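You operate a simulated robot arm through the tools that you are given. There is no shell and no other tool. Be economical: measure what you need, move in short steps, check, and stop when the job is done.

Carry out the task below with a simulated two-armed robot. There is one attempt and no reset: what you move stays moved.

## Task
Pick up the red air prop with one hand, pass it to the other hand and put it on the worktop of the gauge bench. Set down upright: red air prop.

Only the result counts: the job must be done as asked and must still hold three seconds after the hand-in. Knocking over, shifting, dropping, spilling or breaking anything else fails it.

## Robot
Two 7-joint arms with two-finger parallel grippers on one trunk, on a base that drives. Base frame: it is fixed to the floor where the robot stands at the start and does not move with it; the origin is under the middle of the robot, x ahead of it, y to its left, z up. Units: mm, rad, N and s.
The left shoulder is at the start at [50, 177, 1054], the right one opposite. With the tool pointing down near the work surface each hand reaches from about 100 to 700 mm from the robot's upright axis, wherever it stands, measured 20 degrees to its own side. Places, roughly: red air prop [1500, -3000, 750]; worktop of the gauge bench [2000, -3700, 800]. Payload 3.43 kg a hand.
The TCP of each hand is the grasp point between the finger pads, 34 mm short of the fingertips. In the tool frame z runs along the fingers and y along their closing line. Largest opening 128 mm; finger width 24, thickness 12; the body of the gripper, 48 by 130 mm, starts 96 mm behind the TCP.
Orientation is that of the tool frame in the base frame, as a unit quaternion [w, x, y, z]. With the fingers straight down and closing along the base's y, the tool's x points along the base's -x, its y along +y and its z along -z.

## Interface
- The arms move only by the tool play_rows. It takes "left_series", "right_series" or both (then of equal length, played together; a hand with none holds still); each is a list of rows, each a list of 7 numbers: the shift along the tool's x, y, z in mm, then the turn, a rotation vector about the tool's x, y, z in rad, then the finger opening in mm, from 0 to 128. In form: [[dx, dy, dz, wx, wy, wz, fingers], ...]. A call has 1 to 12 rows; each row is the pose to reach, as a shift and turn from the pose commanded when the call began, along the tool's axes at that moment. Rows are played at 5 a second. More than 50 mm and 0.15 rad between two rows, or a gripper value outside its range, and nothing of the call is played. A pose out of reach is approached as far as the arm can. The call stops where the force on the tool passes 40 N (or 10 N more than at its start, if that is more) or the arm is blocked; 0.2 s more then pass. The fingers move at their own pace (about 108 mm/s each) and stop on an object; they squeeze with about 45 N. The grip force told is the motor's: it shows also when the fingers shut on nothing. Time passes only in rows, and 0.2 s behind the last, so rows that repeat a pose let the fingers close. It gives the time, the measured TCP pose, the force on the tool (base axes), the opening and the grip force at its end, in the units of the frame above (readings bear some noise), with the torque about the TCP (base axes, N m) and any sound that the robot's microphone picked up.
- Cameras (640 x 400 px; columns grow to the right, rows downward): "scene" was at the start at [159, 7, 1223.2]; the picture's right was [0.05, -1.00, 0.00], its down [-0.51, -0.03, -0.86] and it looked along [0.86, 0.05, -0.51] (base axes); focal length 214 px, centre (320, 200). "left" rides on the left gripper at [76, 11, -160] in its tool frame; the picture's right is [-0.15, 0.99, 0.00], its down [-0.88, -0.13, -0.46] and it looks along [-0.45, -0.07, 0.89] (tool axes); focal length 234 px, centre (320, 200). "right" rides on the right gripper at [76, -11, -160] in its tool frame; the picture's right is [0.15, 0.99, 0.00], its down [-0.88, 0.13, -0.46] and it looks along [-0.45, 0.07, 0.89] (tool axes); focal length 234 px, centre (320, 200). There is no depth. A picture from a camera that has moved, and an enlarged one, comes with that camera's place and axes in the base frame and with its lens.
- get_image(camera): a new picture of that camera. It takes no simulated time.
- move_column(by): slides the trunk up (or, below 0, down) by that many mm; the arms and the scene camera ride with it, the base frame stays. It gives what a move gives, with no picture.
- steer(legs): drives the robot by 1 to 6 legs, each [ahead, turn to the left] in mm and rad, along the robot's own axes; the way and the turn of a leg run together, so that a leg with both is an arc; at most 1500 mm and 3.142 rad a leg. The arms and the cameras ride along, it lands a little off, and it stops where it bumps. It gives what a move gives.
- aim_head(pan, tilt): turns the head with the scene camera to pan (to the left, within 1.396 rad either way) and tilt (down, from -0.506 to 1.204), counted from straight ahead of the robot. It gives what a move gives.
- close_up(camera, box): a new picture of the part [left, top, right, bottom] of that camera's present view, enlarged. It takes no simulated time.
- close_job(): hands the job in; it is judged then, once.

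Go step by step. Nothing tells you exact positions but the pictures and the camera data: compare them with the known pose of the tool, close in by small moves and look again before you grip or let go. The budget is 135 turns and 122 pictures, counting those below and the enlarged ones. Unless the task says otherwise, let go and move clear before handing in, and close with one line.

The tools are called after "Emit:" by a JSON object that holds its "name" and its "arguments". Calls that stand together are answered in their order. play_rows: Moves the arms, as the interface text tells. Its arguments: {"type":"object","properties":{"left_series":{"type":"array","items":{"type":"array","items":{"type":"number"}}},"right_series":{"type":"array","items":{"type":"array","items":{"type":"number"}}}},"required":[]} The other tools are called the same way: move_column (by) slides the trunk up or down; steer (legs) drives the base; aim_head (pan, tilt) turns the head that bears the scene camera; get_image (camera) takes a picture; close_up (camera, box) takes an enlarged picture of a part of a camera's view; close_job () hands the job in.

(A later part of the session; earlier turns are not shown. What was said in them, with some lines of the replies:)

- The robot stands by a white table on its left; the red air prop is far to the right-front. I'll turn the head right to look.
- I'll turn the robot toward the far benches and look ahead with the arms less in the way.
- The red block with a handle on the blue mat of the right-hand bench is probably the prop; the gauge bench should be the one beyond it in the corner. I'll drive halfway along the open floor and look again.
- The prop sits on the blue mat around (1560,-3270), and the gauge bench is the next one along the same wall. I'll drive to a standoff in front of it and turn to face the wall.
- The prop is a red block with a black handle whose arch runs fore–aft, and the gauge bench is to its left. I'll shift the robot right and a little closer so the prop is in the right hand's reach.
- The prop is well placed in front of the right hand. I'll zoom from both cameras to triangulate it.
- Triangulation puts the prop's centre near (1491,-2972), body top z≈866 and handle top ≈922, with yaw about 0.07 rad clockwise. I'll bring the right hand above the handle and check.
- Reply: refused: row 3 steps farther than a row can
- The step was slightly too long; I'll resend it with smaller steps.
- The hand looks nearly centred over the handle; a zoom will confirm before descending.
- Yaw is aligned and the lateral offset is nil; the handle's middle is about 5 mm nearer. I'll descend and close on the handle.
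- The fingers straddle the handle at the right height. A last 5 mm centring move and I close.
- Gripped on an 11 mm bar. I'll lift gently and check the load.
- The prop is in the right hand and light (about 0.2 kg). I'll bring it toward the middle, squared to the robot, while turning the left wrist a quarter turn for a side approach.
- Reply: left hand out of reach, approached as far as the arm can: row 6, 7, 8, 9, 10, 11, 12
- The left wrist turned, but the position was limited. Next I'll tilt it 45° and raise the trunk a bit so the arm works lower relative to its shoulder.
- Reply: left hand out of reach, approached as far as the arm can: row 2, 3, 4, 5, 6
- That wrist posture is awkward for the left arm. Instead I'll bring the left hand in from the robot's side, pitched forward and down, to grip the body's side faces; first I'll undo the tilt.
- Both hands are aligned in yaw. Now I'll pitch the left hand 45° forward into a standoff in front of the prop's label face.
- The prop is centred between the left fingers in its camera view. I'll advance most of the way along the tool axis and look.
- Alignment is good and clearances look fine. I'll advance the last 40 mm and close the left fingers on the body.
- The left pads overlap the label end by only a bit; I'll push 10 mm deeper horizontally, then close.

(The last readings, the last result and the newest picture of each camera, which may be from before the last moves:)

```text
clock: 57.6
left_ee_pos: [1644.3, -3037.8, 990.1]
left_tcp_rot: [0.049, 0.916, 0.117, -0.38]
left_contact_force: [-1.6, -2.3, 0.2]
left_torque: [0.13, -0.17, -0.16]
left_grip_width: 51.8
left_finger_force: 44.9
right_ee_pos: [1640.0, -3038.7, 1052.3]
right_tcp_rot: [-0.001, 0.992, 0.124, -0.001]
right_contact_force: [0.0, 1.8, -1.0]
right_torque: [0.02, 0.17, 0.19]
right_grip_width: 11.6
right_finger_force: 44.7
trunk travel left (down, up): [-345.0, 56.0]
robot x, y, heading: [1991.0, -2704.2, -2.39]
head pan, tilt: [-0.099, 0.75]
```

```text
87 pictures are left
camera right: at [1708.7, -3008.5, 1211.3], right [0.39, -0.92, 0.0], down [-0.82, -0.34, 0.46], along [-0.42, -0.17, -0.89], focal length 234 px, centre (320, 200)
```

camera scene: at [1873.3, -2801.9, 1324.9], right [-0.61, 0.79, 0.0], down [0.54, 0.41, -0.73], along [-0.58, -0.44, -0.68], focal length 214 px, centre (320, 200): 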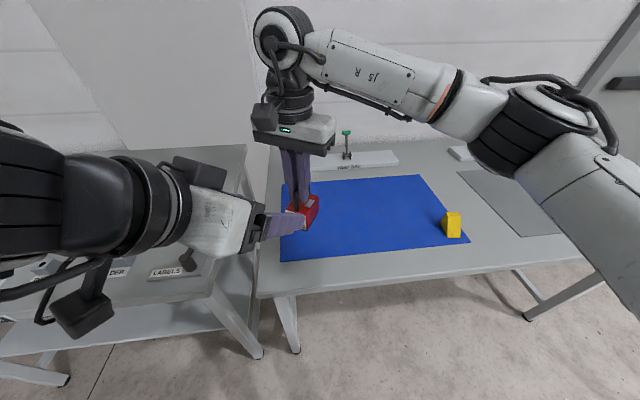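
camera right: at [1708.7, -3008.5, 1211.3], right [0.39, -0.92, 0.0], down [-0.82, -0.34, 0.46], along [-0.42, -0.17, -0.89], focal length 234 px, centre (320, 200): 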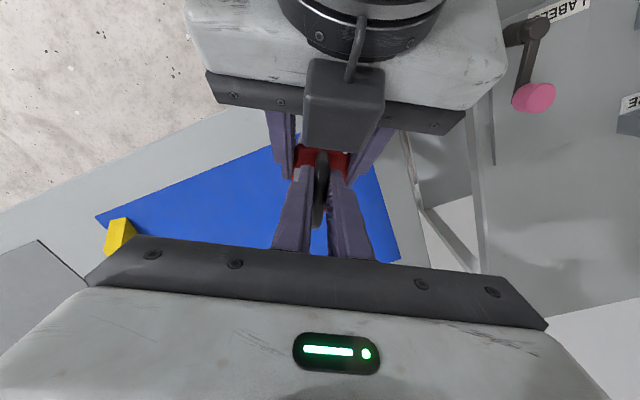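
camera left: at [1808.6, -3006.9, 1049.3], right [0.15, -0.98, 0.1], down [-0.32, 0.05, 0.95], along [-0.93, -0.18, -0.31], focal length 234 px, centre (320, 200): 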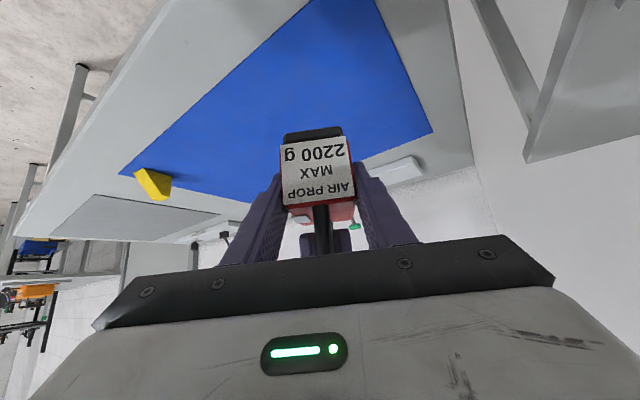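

The left fingers hold the body at 52 mm with full grip. I'll open the right hand and lift it away straight up.

Emit:
{"name": "play_rows", "arguments": {"right_series": [[0, 0, 0, 0, 0, 0, 30], [0, 0, 0, 0, 0, 0, 50], [0, 0, -20, 0, 0, 0, 50], [0, 0, -50, 0, 0, 0, 50], [0, 0, -80, 0, 0, 0, 50], [0, 0, -110, 0, 0, 0, 50]]}}

Emit:
{"name": "get_image", "arguments": {"camera": "left"}}

Emit:
{"name": "get_image", "arguments": {"camera": "scene"}}

```text
clock: 59.0
left_ee_pos: [1644.4, -3037.0, 990.9]
left_tcp_rot: [0.05, 0.916, 0.118, -0.381]
left_contact_force: [0.7, 0.1, 1.0]
left_torque: [0.05, -0.04, 0.03]
left_grip_width: 51.4
left_finger_force: 44.9
right_ee_pos: [1639.8, -3038.7, 1162.5]
right_tcp_rot: [0.0, 0.992, 0.123, 0.0]
right_contact_force: [1.3, -0.4, 0.6]
right_torque: [0.0, 0.03, -0.03]
right_grip_width: 49.9
right_finger_force: 0.1
trunk travel left (down, up): [-345.0, 56.0]
robot x, y, heading: [1990.5, -2703.4, -2.39]
head pan, tilt: [-0.099, 0.75]
```

```text
86 pictures are left
camera left: at [1808.9, -3006.8, 1049.4], right [0.15, -0.98, 0.1], down [-0.32, 0.05, 0.95], along [-0.94, -0.18, -0.31], focal length 234 px, centre (320, 200)
```

left: 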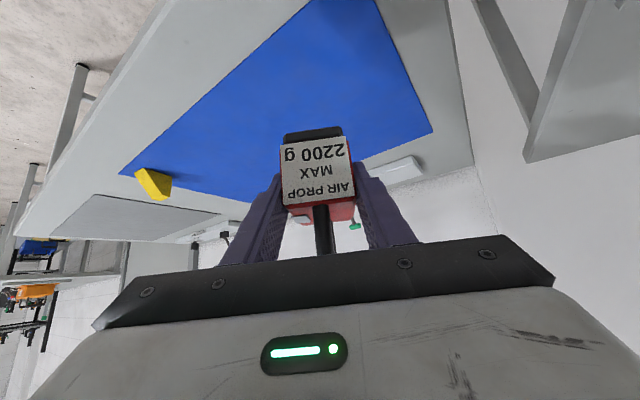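

```text
85 pictures are left
camera scene: at [1873.8, -2802.0, 1324.9], right [-0.61, 0.79, 0.0], down [0.54, 0.41, -0.73], along [-0.58, -0.45, -0.68], focal length 214 px, centre (320, 200)
```

scene: 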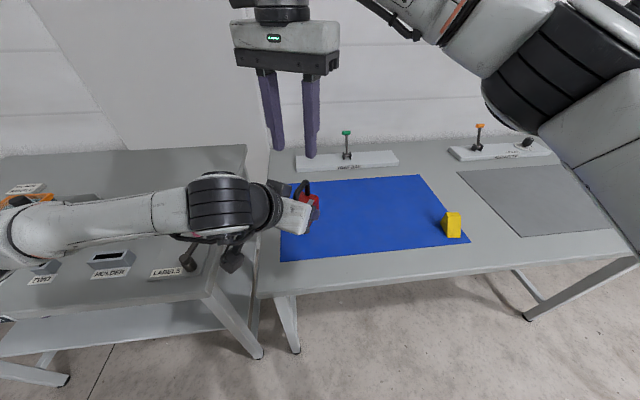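

The prop is now held by the left hand alone. I'll raise it, pull the right hand aside, and back the base off a little before moving to the gauge bench.

Emit:
{"name": "play_rows", "arguments": {"left_series": [[-14, 0, -14, 0, 0, 0, 0], [-28, 0, -28, 0, 0, 0, 0], [-42, 0, -42, 0, 0, 0, 0], [-56, 0, -56, 0, 0, 0, 0], [-56, 0, -56, 0, 0, 0, 0]], "right_series": [[0, -35, 0, 0, 0, -0.1, 50], [10, -70, 0, 0, 0, -0.2, 50], [20, -105, 0, 0, 0, -0.3, 50], [30, -140, 0, 0, 0, -0.4, 50], [40, -170, 0, 0, 0, -0.5, 50]]}}

Emit:
{"name": "steer", "arguments": {"legs": [[-250, 0]]}}

Emit:
{"name": "aim_head", "arguments": {"pan": 0.4, "tilt": 0.7}}

Emit:
{"name": "get_image", "arguments": {"camera": "scene"}}

```text
clock: 60.2
left_ee_pos: [1643.5, -3038.0, 1071.4]
left_tcp_rot: [0.049, 0.916, 0.117, -0.381]
left_contact_force: [0.0, 0.3, -2.5]
left_torque: [0.02, -0.06, -0.01]
left_grip_width: 52.0
left_finger_force: 45.7
right_ee_pos: [1635.3, -2860.8, 1160.9]
right_tcp_rot: [0.0, 0.931, 0.366, 0.001]
right_contact_force: [-1.0, 0.6, -0.5]
right_torque: [0.01, 0.05, 0.02]
right_grip_width: 50.2
right_finger_force: 0.0
trunk travel left (down, up): [-345.0, 56.0]
robot x, y, heading: [1989.8, -2704.7, -2.391]
head pan, tilt: [-0.099, 0.75]
```

```text
clock: 62.0
left_ee_pos: [1825.3, -2870.7, 1069.7]
left_tcp_rot: [0.05, 0.915, 0.119, -0.381]
left_contact_force: [0.5, 1.7, -1.8]
left_torque: [0.0, -0.07, 0.02]
left_grip_width: 51.8
left_finger_force: 45.1
right_ee_pos: [1818.1, -2691.7, 1161.9]
right_tcp_rot: [0.001, 0.93, 0.368, 0.0]
right_contact_force: [0.6, -0.3, -0.4]
right_torque: [-0.06, 0.05, 0.0]
right_grip_width: 49.9
right_finger_force: 0.0
trunk travel left (down, up): [-345.0, 56.0]
robot x, y, heading: [2170.8, -2537.6, -2.383]
head pan, tilt: [-0.099, 0.75]
```

```text
clock: 63.0
left_ee_pos: [1825.3, -2869.6, 1069.1]
left_tcp_rot: [0.051, 0.915, 0.119, -0.382]
left_contact_force: [-0.5, -0.2, -2.9]
left_torque: [0.01, -0.07, -0.04]
left_grip_width: 51.8
left_finger_force: 45.3
right_ee_pos: [1817.6, -2693.6, 1161.4]
right_tcp_rot: [0.0, 0.93, 0.368, 0.002]
right_contact_force: [0.7, 0.2, -0.1]
right_torque: [0.03, -0.03, -0.01]
right_grip_width: 50.2
right_finger_force: 0.1
trunk travel left (down, up): [-345.0, 56.0]
robot x, y, heading: [2172.6, -2536.2, -2.388]
head pan, tilt: [0.4, 0.7]
```

```text
84 pictures are left
camera scene: at [2085.5, -2659.7, 1329.2], right [-0.92, 0.4, 0.0], down [0.26, 0.59, -0.76], along [-0.31, -0.7, -0.64], focal length 214 px, centre (320, 200)
```

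scene: 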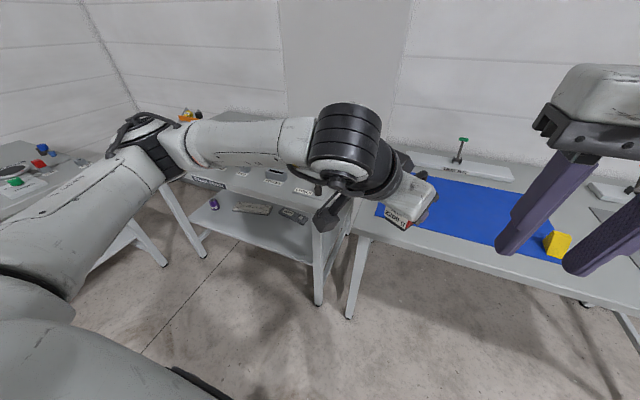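

The left arm hides the gauge bench from here. From the earlier views its top is about z≈845, with a free spot at its front edge between the TWO and HOLDER blocks. I'll square the left hand with the robot, then look.

Emit:
{"name": "play_rows", "arguments": {"left_series": [[10, 26, -10, -0.0707, 0, -0.0707, 0], [20, 53, -20, -0.1414, 0, -0.1414, 0], [31, 79, -31, -0.212, 0, -0.212, 0], [41, 106, -41, -0.283, 0, -0.283, 0], [51, 132, -51, -0.3535, 0, -0.3535, 0], [51, 132, -51, -0.3535, 0, -0.3535, 0]]}}

Emit:
{"name": "get_image", "arguments": {"camera": "scene"}}

```text
clock: 64.4
left_ee_pos: [1928.5, -2980.0, 1068.5]
left_tcp_rot: [0.141, 0.858, 0.342, -0.356]
left_contact_force: [-0.2, 0.2, -1.6]
left_torque: [0.04, -0.03, -0.01]
left_grip_width: 51.4
left_finger_force: 44.8
right_ee_pos: [1817.1, -2693.1, 1161.1]
right_tcp_rot: [0.0, 0.93, 0.367, 0.001]
right_contact_force: [-0.1, -0.1, -0.1]
right_torque: [0.0, -0.01, 0.0]
right_grip_width: 49.9
right_finger_force: 0.1
trunk travel left (down, up): [-345.0, 56.0]
robot x, y, heading: [2172.2, -2537.2, -2.385]
head pan, tilt: [0.4, 0.7]
```

```text
83 pictures are left
camera scene: at [2085.5, -2659.7, 1329.2], right [-0.92, 0.4, 0.0], down [0.26, 0.59, -0.76], along [-0.31, -0.7, -0.64], focal length 214 px, centre (320, 200)
```

scene: 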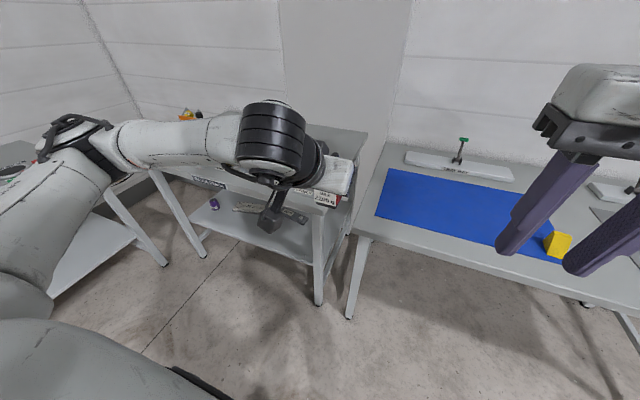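

The hand is squared. I'll shift the robot about 390 mm left, still clear of the bench.

Emit:
{"name": "steer", "arguments": {"legs": [[0, 1.494], [393, 0], [0, -1.5]]}}

Emit:
{"name": "aim_head", "arguments": {"pan": 0.1, "tilt": 0.6}}

Emit:
{"name": "get_image", "arguments": {"camera": "scene"}}

Emit:
{"name": "get_image", "arguments": {"camera": "left"}}

```text
clock: 74.1
left_ee_pos: [2178.4, -3290.8, 1068.7]
left_tcp_rot: [0.144, 0.856, 0.345, -0.357]
left_contact_force: [-0.1, -0.9, -2.3]
left_torque: [0.05, -0.04, -0.02]
left_grip_width: 51.5
left_finger_force: 44.7
right_ee_pos: [2065.7, -3006.0, 1161.0]
right_tcp_rot: [-0.001, 0.929, 0.37, 0.001]
right_contact_force: [-0.3, -0.7, 0.4]
right_torque: [0.01, -0.01, 0.01]
right_grip_width: 49.9
right_finger_force: 0.1
trunk travel left (down, up): [-345.0, 56.0]
robot x, y, heading: [2420.5, -2846.6, -2.377]
head pan, tilt: [0.4, 0.7]
```

```text
clock: 74.9
left_ee_pos: [2176.8, -3290.2, 1068.6]
left_tcp_rot: [0.143, 0.857, 0.345, -0.355]
left_contact_force: [-0.5, -1.1, -2.1]
left_torque: [0.01, -0.02, 0.05]
left_grip_width: 51.7
left_finger_force: 45.1
right_ee_pos: [2065.7, -3005.1, 1160.0]
right_tcp_rot: [0.0, 0.929, 0.37, 0.001]
right_contact_force: [0.1, -0.3, -0.1]
right_torque: [-0.03, 0.01, 0.02]
right_grip_width: 49.8
right_finger_force: 0.1
trunk travel left (down, up): [-345.0, 56.0]
robot x, y, heading: [2424.2, -2846.1, -2.379]
head pan, tilt: [0.099, 0.6]
```

```text
82 pictures are left
camera scene: at [2310.2, -2959.4, 1337.8], right [-0.76, 0.65, 0.0], down [0.37, 0.43, -0.82], along [-0.54, -0.63, -0.57], focal length 214 px, centre (320, 200)
```

scene: 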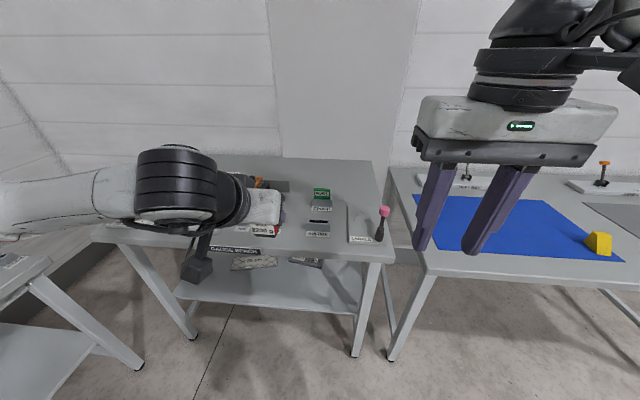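

```text
81 pictures are left
camera left: at [2306.7, -3184.9, 1127.2], right [0.61, -0.79, 0.1], down [-0.3, -0.11, 0.95], along [-0.73, -0.61, -0.31], focal length 234 px, centre (320, 200)
```

left: 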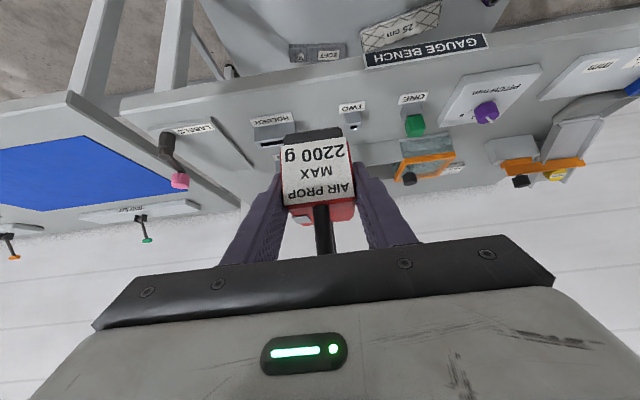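

The left camera looks straight over the gauge bench front. I'll zoom to measure the free spot between HOLDER and TWO.

Emit:
{"name": "close_up", "arguments": {"camera": "left", "box": [140, 40, 460, 200]}}

Emit:
{"name": "close_up", "arguments": {"camera": "scene", "box": [200, 150, 400, 270]}}

```text
2.00 times, centred on (300, 120) of left
camera zoom: at [2306.7, -3184.9, 1127.2], right [0.61, -0.79, 0.1], down [-0.3, -0.11, 0.95], along [-0.73, -0.61, -0.31], focal length 468 px, centre (360, 360)
```

zoom: 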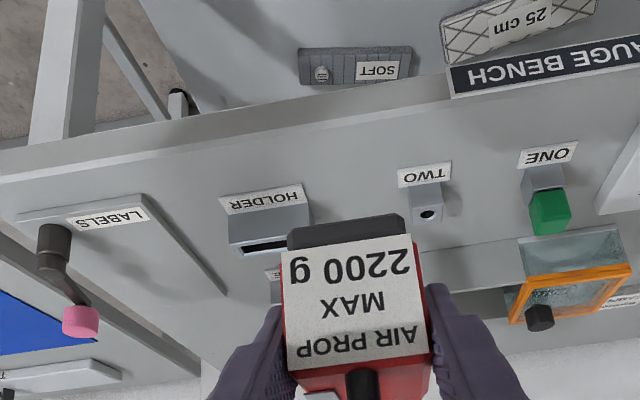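

```text
3.20 times, centred on (300, 210) of scene
camera zoom: at [2310.2, -2959.4, 1337.8], right [-0.76, 0.65, 0.0], down [0.37, 0.43, -0.82], along [-0.54, -0.63, -0.57], focal length 686 px, centre (384, 168)
```

zoom: 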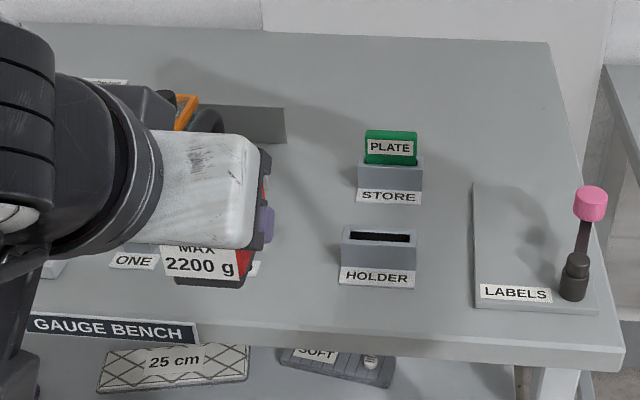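

The gauge bench top measures z≈834, front edge at F=908 (bench coordinates), with an ~85 mm gap between HOLDER and TWO. The hand is nearly laterally aligned, so I'll trim the heading and drive 150 mm forward.

Emit:
{"name": "steer", "arguments": {"legs": [[0, 0.022], [150, 0]]}}

Emit:
{"name": "get_image", "arguments": {"camera": "left"}}

Emit:
{"name": "get_image", "arguments": {"camera": "right"}}

```text
clock: 76.6
left_ee_pos: [2084.0, -3398.5, 1069.0]
left_tcp_rot: [0.147, 0.853, 0.354, -0.354]
left_contact_force: [-0.5, 0.0, -2.9]
left_torque: [0.04, -0.04, 0.03]
left_grip_width: 51.6
left_finger_force: 44.7
right_ee_pos: [1967.4, -3113.9, 1160.9]
right_tcp_rot: [-0.001, 0.925, 0.38, 0.001]
right_contact_force: [0.1, 0.3, -0.9]
right_torque: [0.04, -0.06, -0.01]
right_grip_width: 50.0
right_finger_force: 0.2
trunk travel left (down, up): [-345.0, 56.0]
robot x, y, heading: [2316.0, -2948.3, -2.361]
head pan, tilt: [0.099, 0.6]
```

```text
78 pictures are left
camera left: at [2211.3, -3288.8, 1126.9], right [0.63, -0.77, 0.1], down [-0.3, -0.12, 0.95], along [-0.72, -0.62, -0.31], focal length 234 px, centre (320, 200)
```

left: 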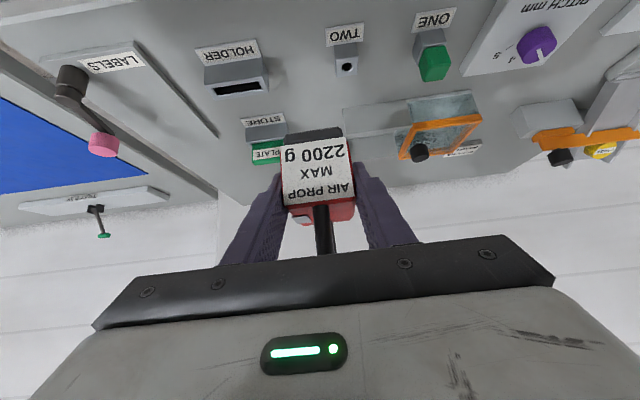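

```text
77 pictures are left
camera right: at [2011.7, -3053.0, 1319.9], right [0.8, -0.6, 0.0], down [-0.54, -0.71, 0.45], along [-0.27, -0.36, -0.89], focal length 234 px, centre (320, 200)
```

right: 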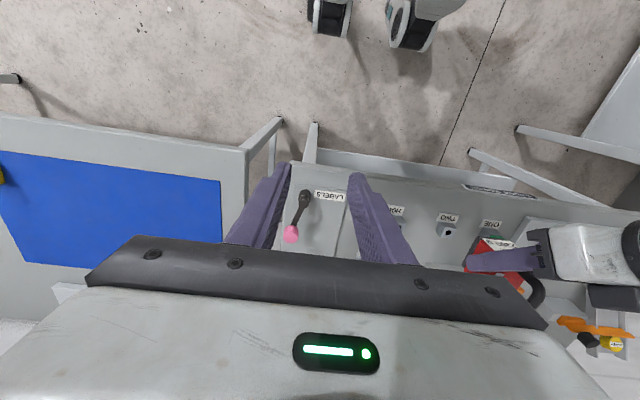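

Measurements agree. I'll shift 16 mm in and 14 mm right, lower 120 mm, and check the spot.

Emit:
{"name": "play_rows", "arguments": {"left_series": [[-11.7, -13.7, 11.7, 0, 0, 0, 0], [11, -13.7, 34, 0, 0, 0, 0], [32, -13.7, 55, 0, 0, 0, 0], [53, -13.7, 76.5, 0, 0, 0, 0], [73.2, -13.7, 96.5, 0, 0, 0, 0], [73.2, -13.7, 96.5, 0, 0, 0, 0]]}}

Emit:
{"name": "get_image", "arguments": {"camera": "left"}}

Emit:
{"name": "close_up", "arguments": {"camera": "right", "box": [340, 150, 640, 340]}}

Emit:
{"name": "get_image", "arguments": {"camera": "scene"}}

```text
clock: 78.0
left_ee_pos: [2062.5, -3400.0, 949.0]
left_tcp_rot: [0.147, 0.853, 0.354, -0.355]
left_contact_force: [-0.9, -0.4, -2.5]
left_torque: [0.04, -0.04, 0.03]
left_grip_width: 51.5
left_finger_force: 45.1
right_ee_pos: [1967.2, -3114.3, 1161.0]
right_tcp_rot: [0.0, 0.925, 0.38, 0.001]
right_contact_force: [0.8, 0.1, -0.4]
right_torque: [-0.03, -0.03, 0.01]
right_grip_width: 49.9
right_finger_force: 0.0
trunk travel left (down, up): [-345.0, 56.0]
robot x, y, heading: [2316.1, -2946.0, -2.36]
head pan, tilt: [0.099, 0.6]
```

```text
76 pictures are left
camera left: at [2189.3, -3290.4, 1007.3], right [0.63, -0.77, 0.1], down [-0.3, -0.12, 0.95], along [-0.72, -0.62, -0.31], focal length 234 px, centre (320, 200)
```

left: 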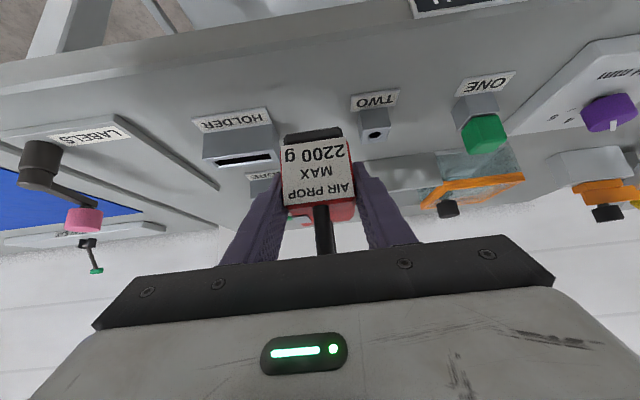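

```text
2.11 times, centred on (490, 245) of right
camera zoom: at [2012.4, -3052.3, 1320.2], right [0.8, -0.6, 0.0], down [-0.54, -0.71, 0.46], along [-0.27, -0.36, -0.89], focal length 493 px, centre (-38, 105)
```

zoom: 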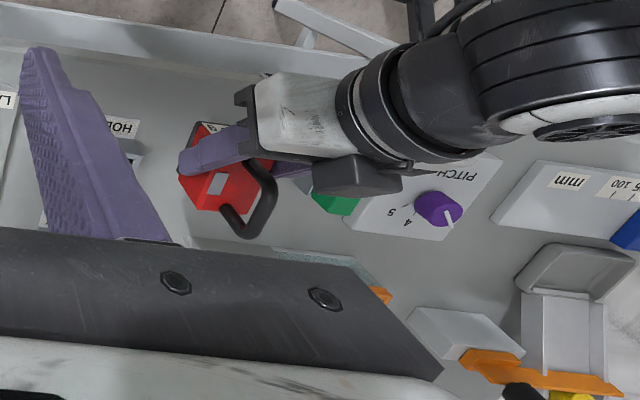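

```text
74 pictures are left
camera scene: at [2210.8, -3062.8, 1337.8], right [-0.77, 0.64, 0.0], down [0.36, 0.44, -0.83], along [-0.52, -0.64, -0.57], focal length 214 px, centre (320, 200)
```

scene: 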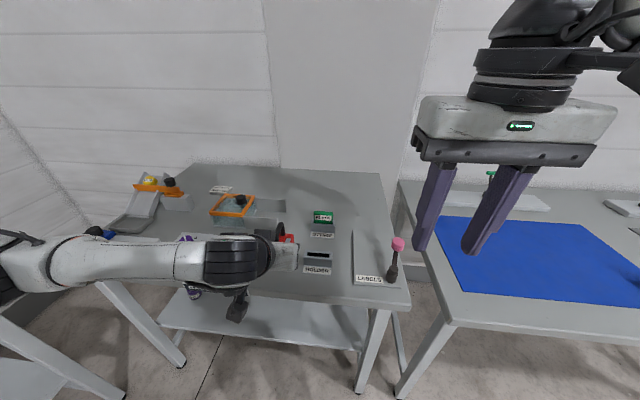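

The prop hovers over the gap between HOLDER and TWO. Before lowering I'll check the left elbow's clearance from the bench to the left.

Emit:
{"name": "aim_head", "arguments": {"pan": 0.9, "tilt": 0.5}}

Emit:
{"name": "get_image", "arguments": {"camera": "scene"}}

```text
clock: 79.2
left_ee_pos: [2062.7, -3399.5, 948.7]
left_tcp_rot: [0.146, 0.853, 0.353, -0.356]
left_contact_force: [-1.4, 1.2, -2.1]
left_torque: [0.03, -0.03, 0.0]
left_grip_width: 51.4
left_finger_force: 45.1
right_ee_pos: [1968.1, -3114.2, 1160.6]
right_tcp_rot: [-0.001, 0.925, 0.379, 0.0]
right_contact_force: [0.2, 0.2, -0.4]
right_torque: [-0.03, 0.02, 0.01]
right_grip_width: 49.9
right_finger_force: 0.1
trunk travel left (down, up): [-345.0, 56.0]
robot x, y, heading: [2313.2, -2946.7, -2.358]
head pan, tilt: [0.901, 0.499]
```

```text
73 pictures are left
camera scene: at [2277.1, -3085.0, 1346.9], right [-0.99, -0.11, 0.0], down [-0.05, 0.48, -0.88], along [0.1, -0.87, -0.48], focal length 214 px, centre (320, 200)
```

scene: 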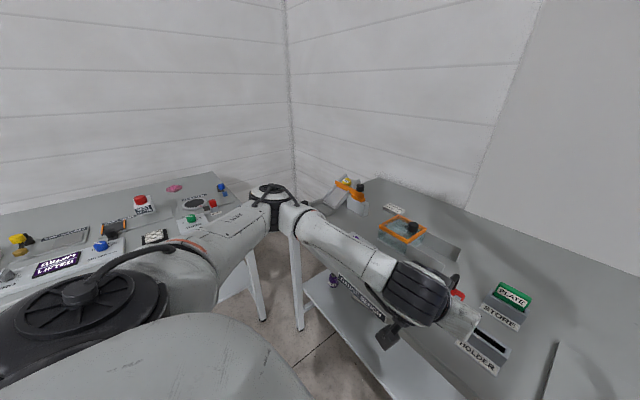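

The elbow sits in the gap between benches well above them. I'll lower most of the rest, stopping just above the top, and look.

Emit:
{"name": "play_rows", "arguments": {"left_series": [[14, 0, 14, 0, 0, 0, 0], [28, 0, 28, 0, 0, 0, 0], [37, 0, 37, 0, 0, 0, 0], [37, 0, 37, 0, 0, 0, 0]]}}

Emit:
{"name": "get_image", "arguments": {"camera": "left"}}

Emit:
{"name": "close_up", "arguments": {"camera": "right", "box": [340, 150, 640, 340]}}

Emit:
{"name": "close_up", "arguments": {"camera": "scene", "box": [340, 220, 580, 370]}}

```text
clock: 80.2
left_ee_pos: [2062.7, -3399.5, 895.2]
left_tcp_rot: [0.147, 0.853, 0.353, -0.355]
left_contact_force: [-0.6, 0.6, -2.4]
left_torque: [0.04, -0.03, 0.0]
left_grip_width: 51.4
left_finger_force: 44.7
right_ee_pos: [1967.3, -3113.6, 1161.1]
right_tcp_rot: [-0.001, 0.925, 0.379, 0.001]
right_contact_force: [0.3, 1.0, -0.5]
right_torque: [-0.02, -0.05, -0.03]
right_grip_width: 50.1
right_finger_force: 0.1
trunk travel left (down, up): [-345.0, 56.0]
robot x, y, heading: [2319.5, -2948.9, -2.36]
head pan, tilt: [0.901, 0.499]
```

```text
72 pictures are left
camera left: at [2190.1, -3290.6, 954.6], right [0.63, -0.77, 0.1], down [-0.3, -0.12, 0.95], along [-0.72, -0.62, -0.31], focal length 234 px, centre (320, 200)
```

left: 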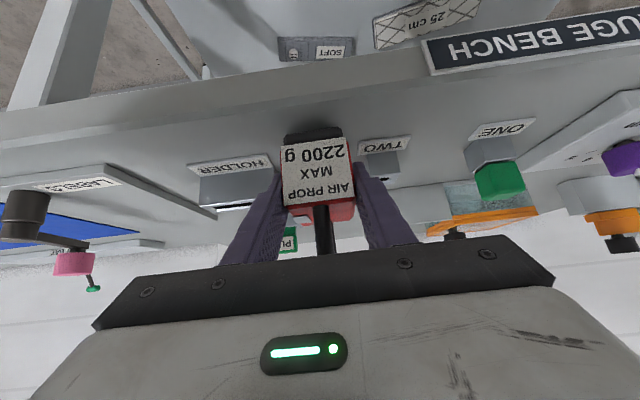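

```text
2.11 times, centred on (490, 245) of right
camera zoom: at [2012.3, -3052.4, 1320.2], right [0.8, -0.6, 0.0], down [-0.54, -0.71, 0.45], along [-0.27, -0.36, -0.89], focal length 493 px, centre (-38, 105)
```

zoom: 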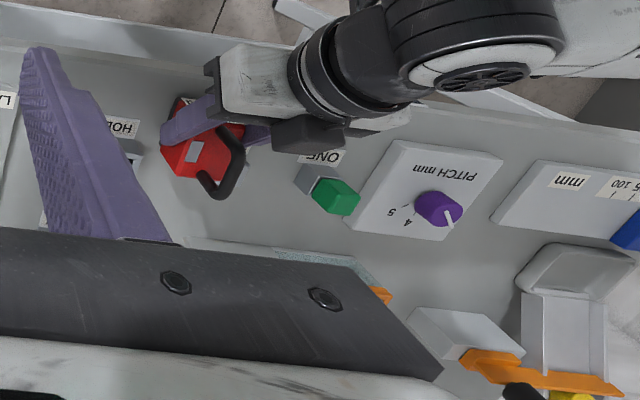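

```text
2.67 times, centred on (460, 295) of scene
camera zoom: at [2277.2, -3085.0, 1346.9], right [-0.99, -0.11, 0.0], down [-0.05, 0.48, -0.88], along [0.1, -0.87, -0.48], focal length 572 px, centre (-53, -53)
```

zoom: 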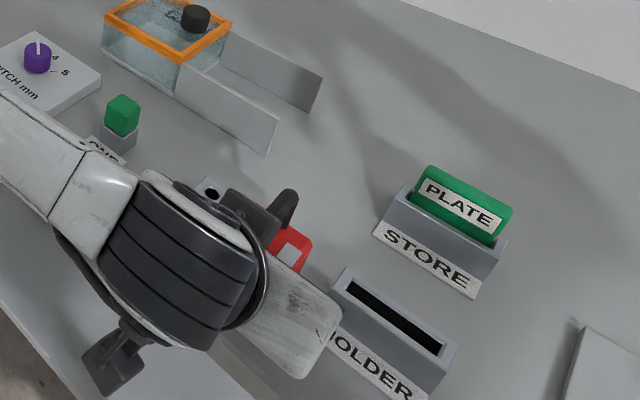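

Everything is clear on both sides. I'll lower slowly, watching the force for contact.

Emit:
{"name": "play_rows", "arguments": {"left_series": [[2, 0, 2, 0, 0, 0, 0], [4, 0, 4, 0, 0, 0, 0], [5.5, 0, 5.5, 0, 0, 0, 0], [6.5, 0, 6.5, 0, 0, 0, 0]]}}

Emit:
{"name": "close_up", "arguments": {"camera": "left", "box": [220, 60, 420, 200]}}

```text
clock: 81.2
left_ee_pos: [2063.6, -3398.4, 889.1]
left_tcp_rot: [0.147, 0.853, 0.352, -0.357]
left_contact_force: [2.0, 2.5, 5.5]
left_torque: [0.08, -0.28, 0.09]
left_grip_width: 51.6
left_finger_force: 44.9
right_ee_pos: [1967.3, -3113.4, 1161.5]
right_tcp_rot: [0.0, 0.925, 0.379, 0.0]
right_contact_force: [-0.2, -0.9, -0.1]
right_torque: [0.0, 0.04, 0.01]
right_grip_width: 50.0
right_finger_force: 0.0
trunk travel left (down, up): [-345.0, 56.0]
robot x, y, heading: [2320.1, -2948.3, -2.359]
head pan, tilt: [0.901, 0.499]
```

```text
2.86 times, centred on (320, 130) of left
camera zoom: at [2190.4, -3289.9, 947.1], right [0.63, -0.77, 0.1], down [-0.3, -0.12, 0.95], along [-0.72, -0.62, -0.3], focal length 669 px, centre (320, 400)
```

zoom: 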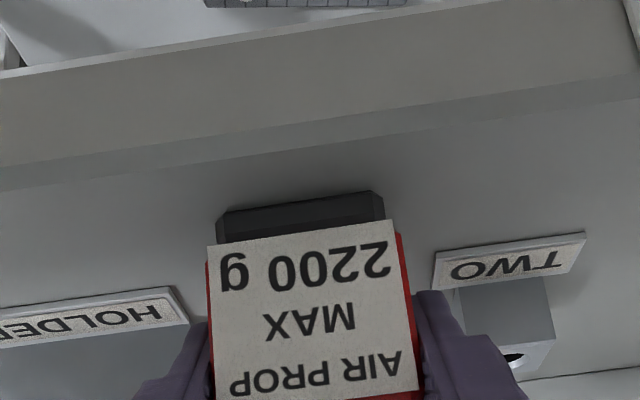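

Contact with the worktop is felt (about 8 N). I'll relax by 1 mm and open the fingers just enough.

Emit:
{"name": "play_rows", "arguments": {"left_series": [[-1, 0, -1, 0, 0, 0, 0], [-1, 0, -1, 0, 0, 0, 56], [-1, 0, -1, 0, 0, 0, 64], [-1, 0, -1, 0, 0, 0, 64]]}}

Emit:
{"name": "get_image", "arguments": {"camera": "left"}}

```text
clock: 82.2
left_ee_pos: [2064.1, -3398.6, 888.2]
left_tcp_rot: [0.147, 0.853, 0.353, -0.355]
left_contact_force: [0.4, -0.5, 0.0]
left_torque: [-0.03, -0.05, -0.03]
left_grip_width: 63.9
left_finger_force: 0.0
right_ee_pos: [1966.7, -3114.3, 1161.0]
right_tcp_rot: [0.0, 0.925, 0.38, 0.001]
right_contact_force: [-0.4, 1.1, -0.1]
right_torque: [0.0, 0.04, 0.03]
right_grip_width: 50.1
right_finger_force: 0.0
trunk travel left (down, up): [-345.0, 56.0]
robot x, y, heading: [2316.0, -2946.0, -2.36]
head pan, tilt: [0.901, 0.499]
```

```text
68 pictures are left
camera left: at [2190.3, -3290.1, 947.5], right [0.63, -0.77, 0.1], down [-0.3, -0.12, 0.95], along [-0.72, -0.62, -0.31], focal length 234 px, centre (320, 200)
```

left: 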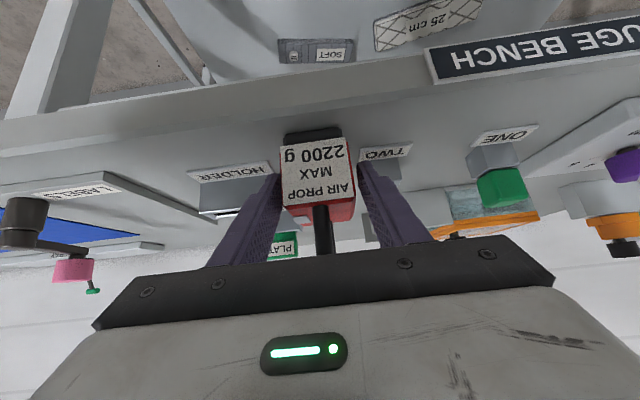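

The prop stands free between the fingers. I'll withdraw straight back along the tool axis.

Emit:
{"name": "play_rows", "arguments": {"left_series": [[0, 0, -15, 0, 0, 0, 64], [0, 0, -35, 0, 0, 0, 64], [0, 0, -65, 0, 0, 0, 64], [0, 0, -100, 0, 0, 0, 64], [0, 0, -140, 0, 0, 0, 64], [0, 0, -180, 0, 0, 0, 64]]}}

Emit:
{"name": "get_image", "arguments": {"camera": "left"}}

Emit:
{"name": "close_up", "arguments": {"camera": "right", "box": [340, 150, 640, 340]}}

```text
clock: 83.5
left_ee_pos: [2112.8, -3319.2, 1019.2]
left_tcp_rot: [0.147, 0.854, 0.353, -0.354]
left_contact_force: [0.4, 0.4, 0.7]
left_torque: [0.02, 0.0, 0.02]
left_grip_width: 64.2
left_finger_force: 0.0
left hand out of reach, approached as far as the arm can: row 5, 6
right_ee_pos: [1968.4, -3113.9, 1161.0]
right_tcp_rot: [-0.001, 0.925, 0.379, 0.001]
right_contact_force: [-0.2, 1.3, 0.5]
right_torque: [-0.02, 0.0, -0.01]
right_grip_width: 50.1
right_finger_force: 0.1
trunk travel left (down, up): [-345.0, 56.0]
robot x, y, heading: [2316.8, -2944.8, -2.361]
head pan, tilt: [0.901, 0.499]
```

```text
67 pictures are left
camera left: at [2238.4, -3210.2, 1077.5], right [0.63, -0.77, 0.11], down [-0.3, -0.12, 0.94], along [-0.72, -0.62, -0.31], focal length 234 px, centre (320, 200)
```

left: 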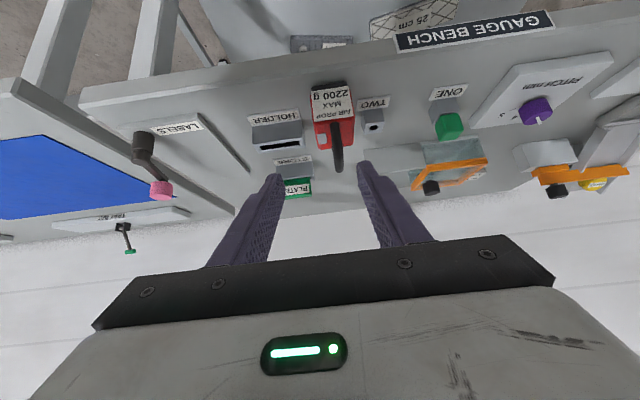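

```text
2.11 times, centred on (490, 245) of right
camera zoom: at [2012.2, -3051.7, 1320.2], right [0.8, -0.6, 0.0], down [-0.54, -0.71, 0.46], along [-0.27, -0.36, -0.89], focal length 493 px, centre (-38, 105)
```

zoom: 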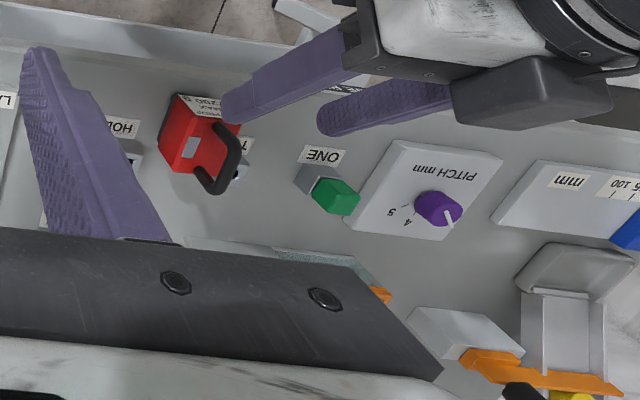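

The prop stands upright between HOLDER and TWO, hand clear. I'll back the base away and verify with a close-up.

Emit:
{"name": "steer", "arguments": {"legs": [[-250, 0]]}}

Emit:
{"name": "close_up", "arguments": {"camera": "left", "box": [220, 20, 420, 180]}}

```text
clock: 85.3
left_ee_pos: [2285.2, -3146.8, 1019.0]
left_tcp_rot: [0.147, 0.853, 0.354, -0.353]
left_contact_force: [-0.6, 0.3, 0.7]
left_torque: [0.0, 0.0, 0.01]
left_grip_width: 64.0
left_finger_force: 0.0
right_ee_pos: [2141.6, -2940.3, 1161.8]
right_tcp_rot: [-0.001, 0.925, 0.38, 0.0]
right_contact_force: [-1.1, -0.4, 0.1]
right_torque: [-0.01, 0.03, -0.01]
right_grip_width: 50.2
right_finger_force: 0.1
trunk travel left (down, up): [-345.0, 56.0]
robot x, y, heading: [2488.8, -2774.3, -2.364]
head pan, tilt: [0.901, 0.499]
```

```text
2.50 times, centred on (320, 100) of left
camera zoom: at [2412.6, -3037.6, 1077.3], right [0.63, -0.77, 0.1], down [-0.3, -0.12, 0.95], along [-0.72, -0.63, -0.31], focal length 585 px, centre (320, 450)
```

zoom: 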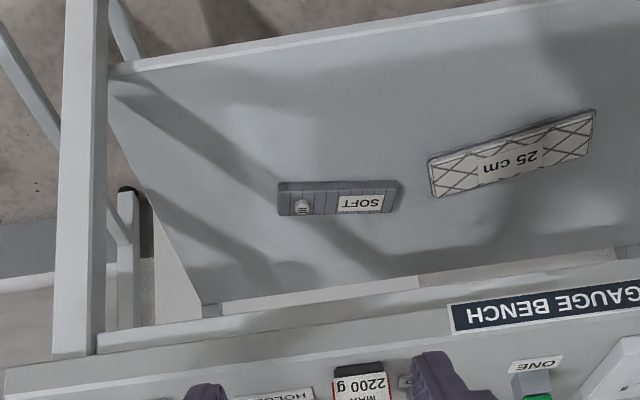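

Emit:
{"name": "close_up", "arguments": {"camera": "left", "box": [220, 120, 460, 270]}}

```text
2.67 times, centred on (340, 195) of left
camera zoom: at [2412.6, -3037.6, 1077.3], right [0.63, -0.77, 0.1], down [-0.3, -0.12, 0.95], along [-0.72, -0.63, -0.31], focal length 624 px, centre (267, 213)
```

zoom: 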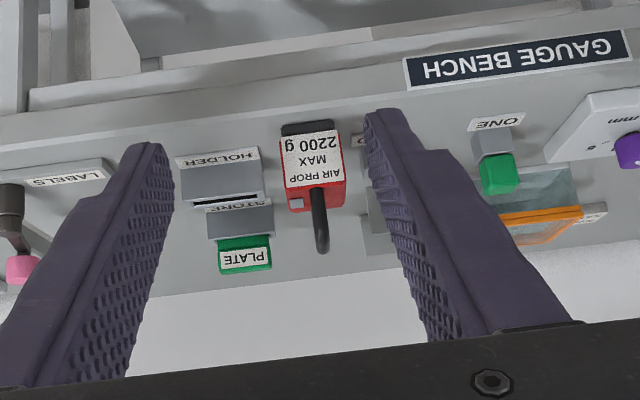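

The prop stands upright on the gauge bench, both hands are clear of it and the neighbouring items look unmoved. I'm handing in.

Emit:
{"name": "close_job", "arguments": {}}

```text
The job is handed in.
```

The red air prop was picked up with the right hand, passed to the left, and set upright on the gauge bench worktop, between the HOLDER and TWO blocks. Both hands are clear, and nothing else looked moved in the last picture.
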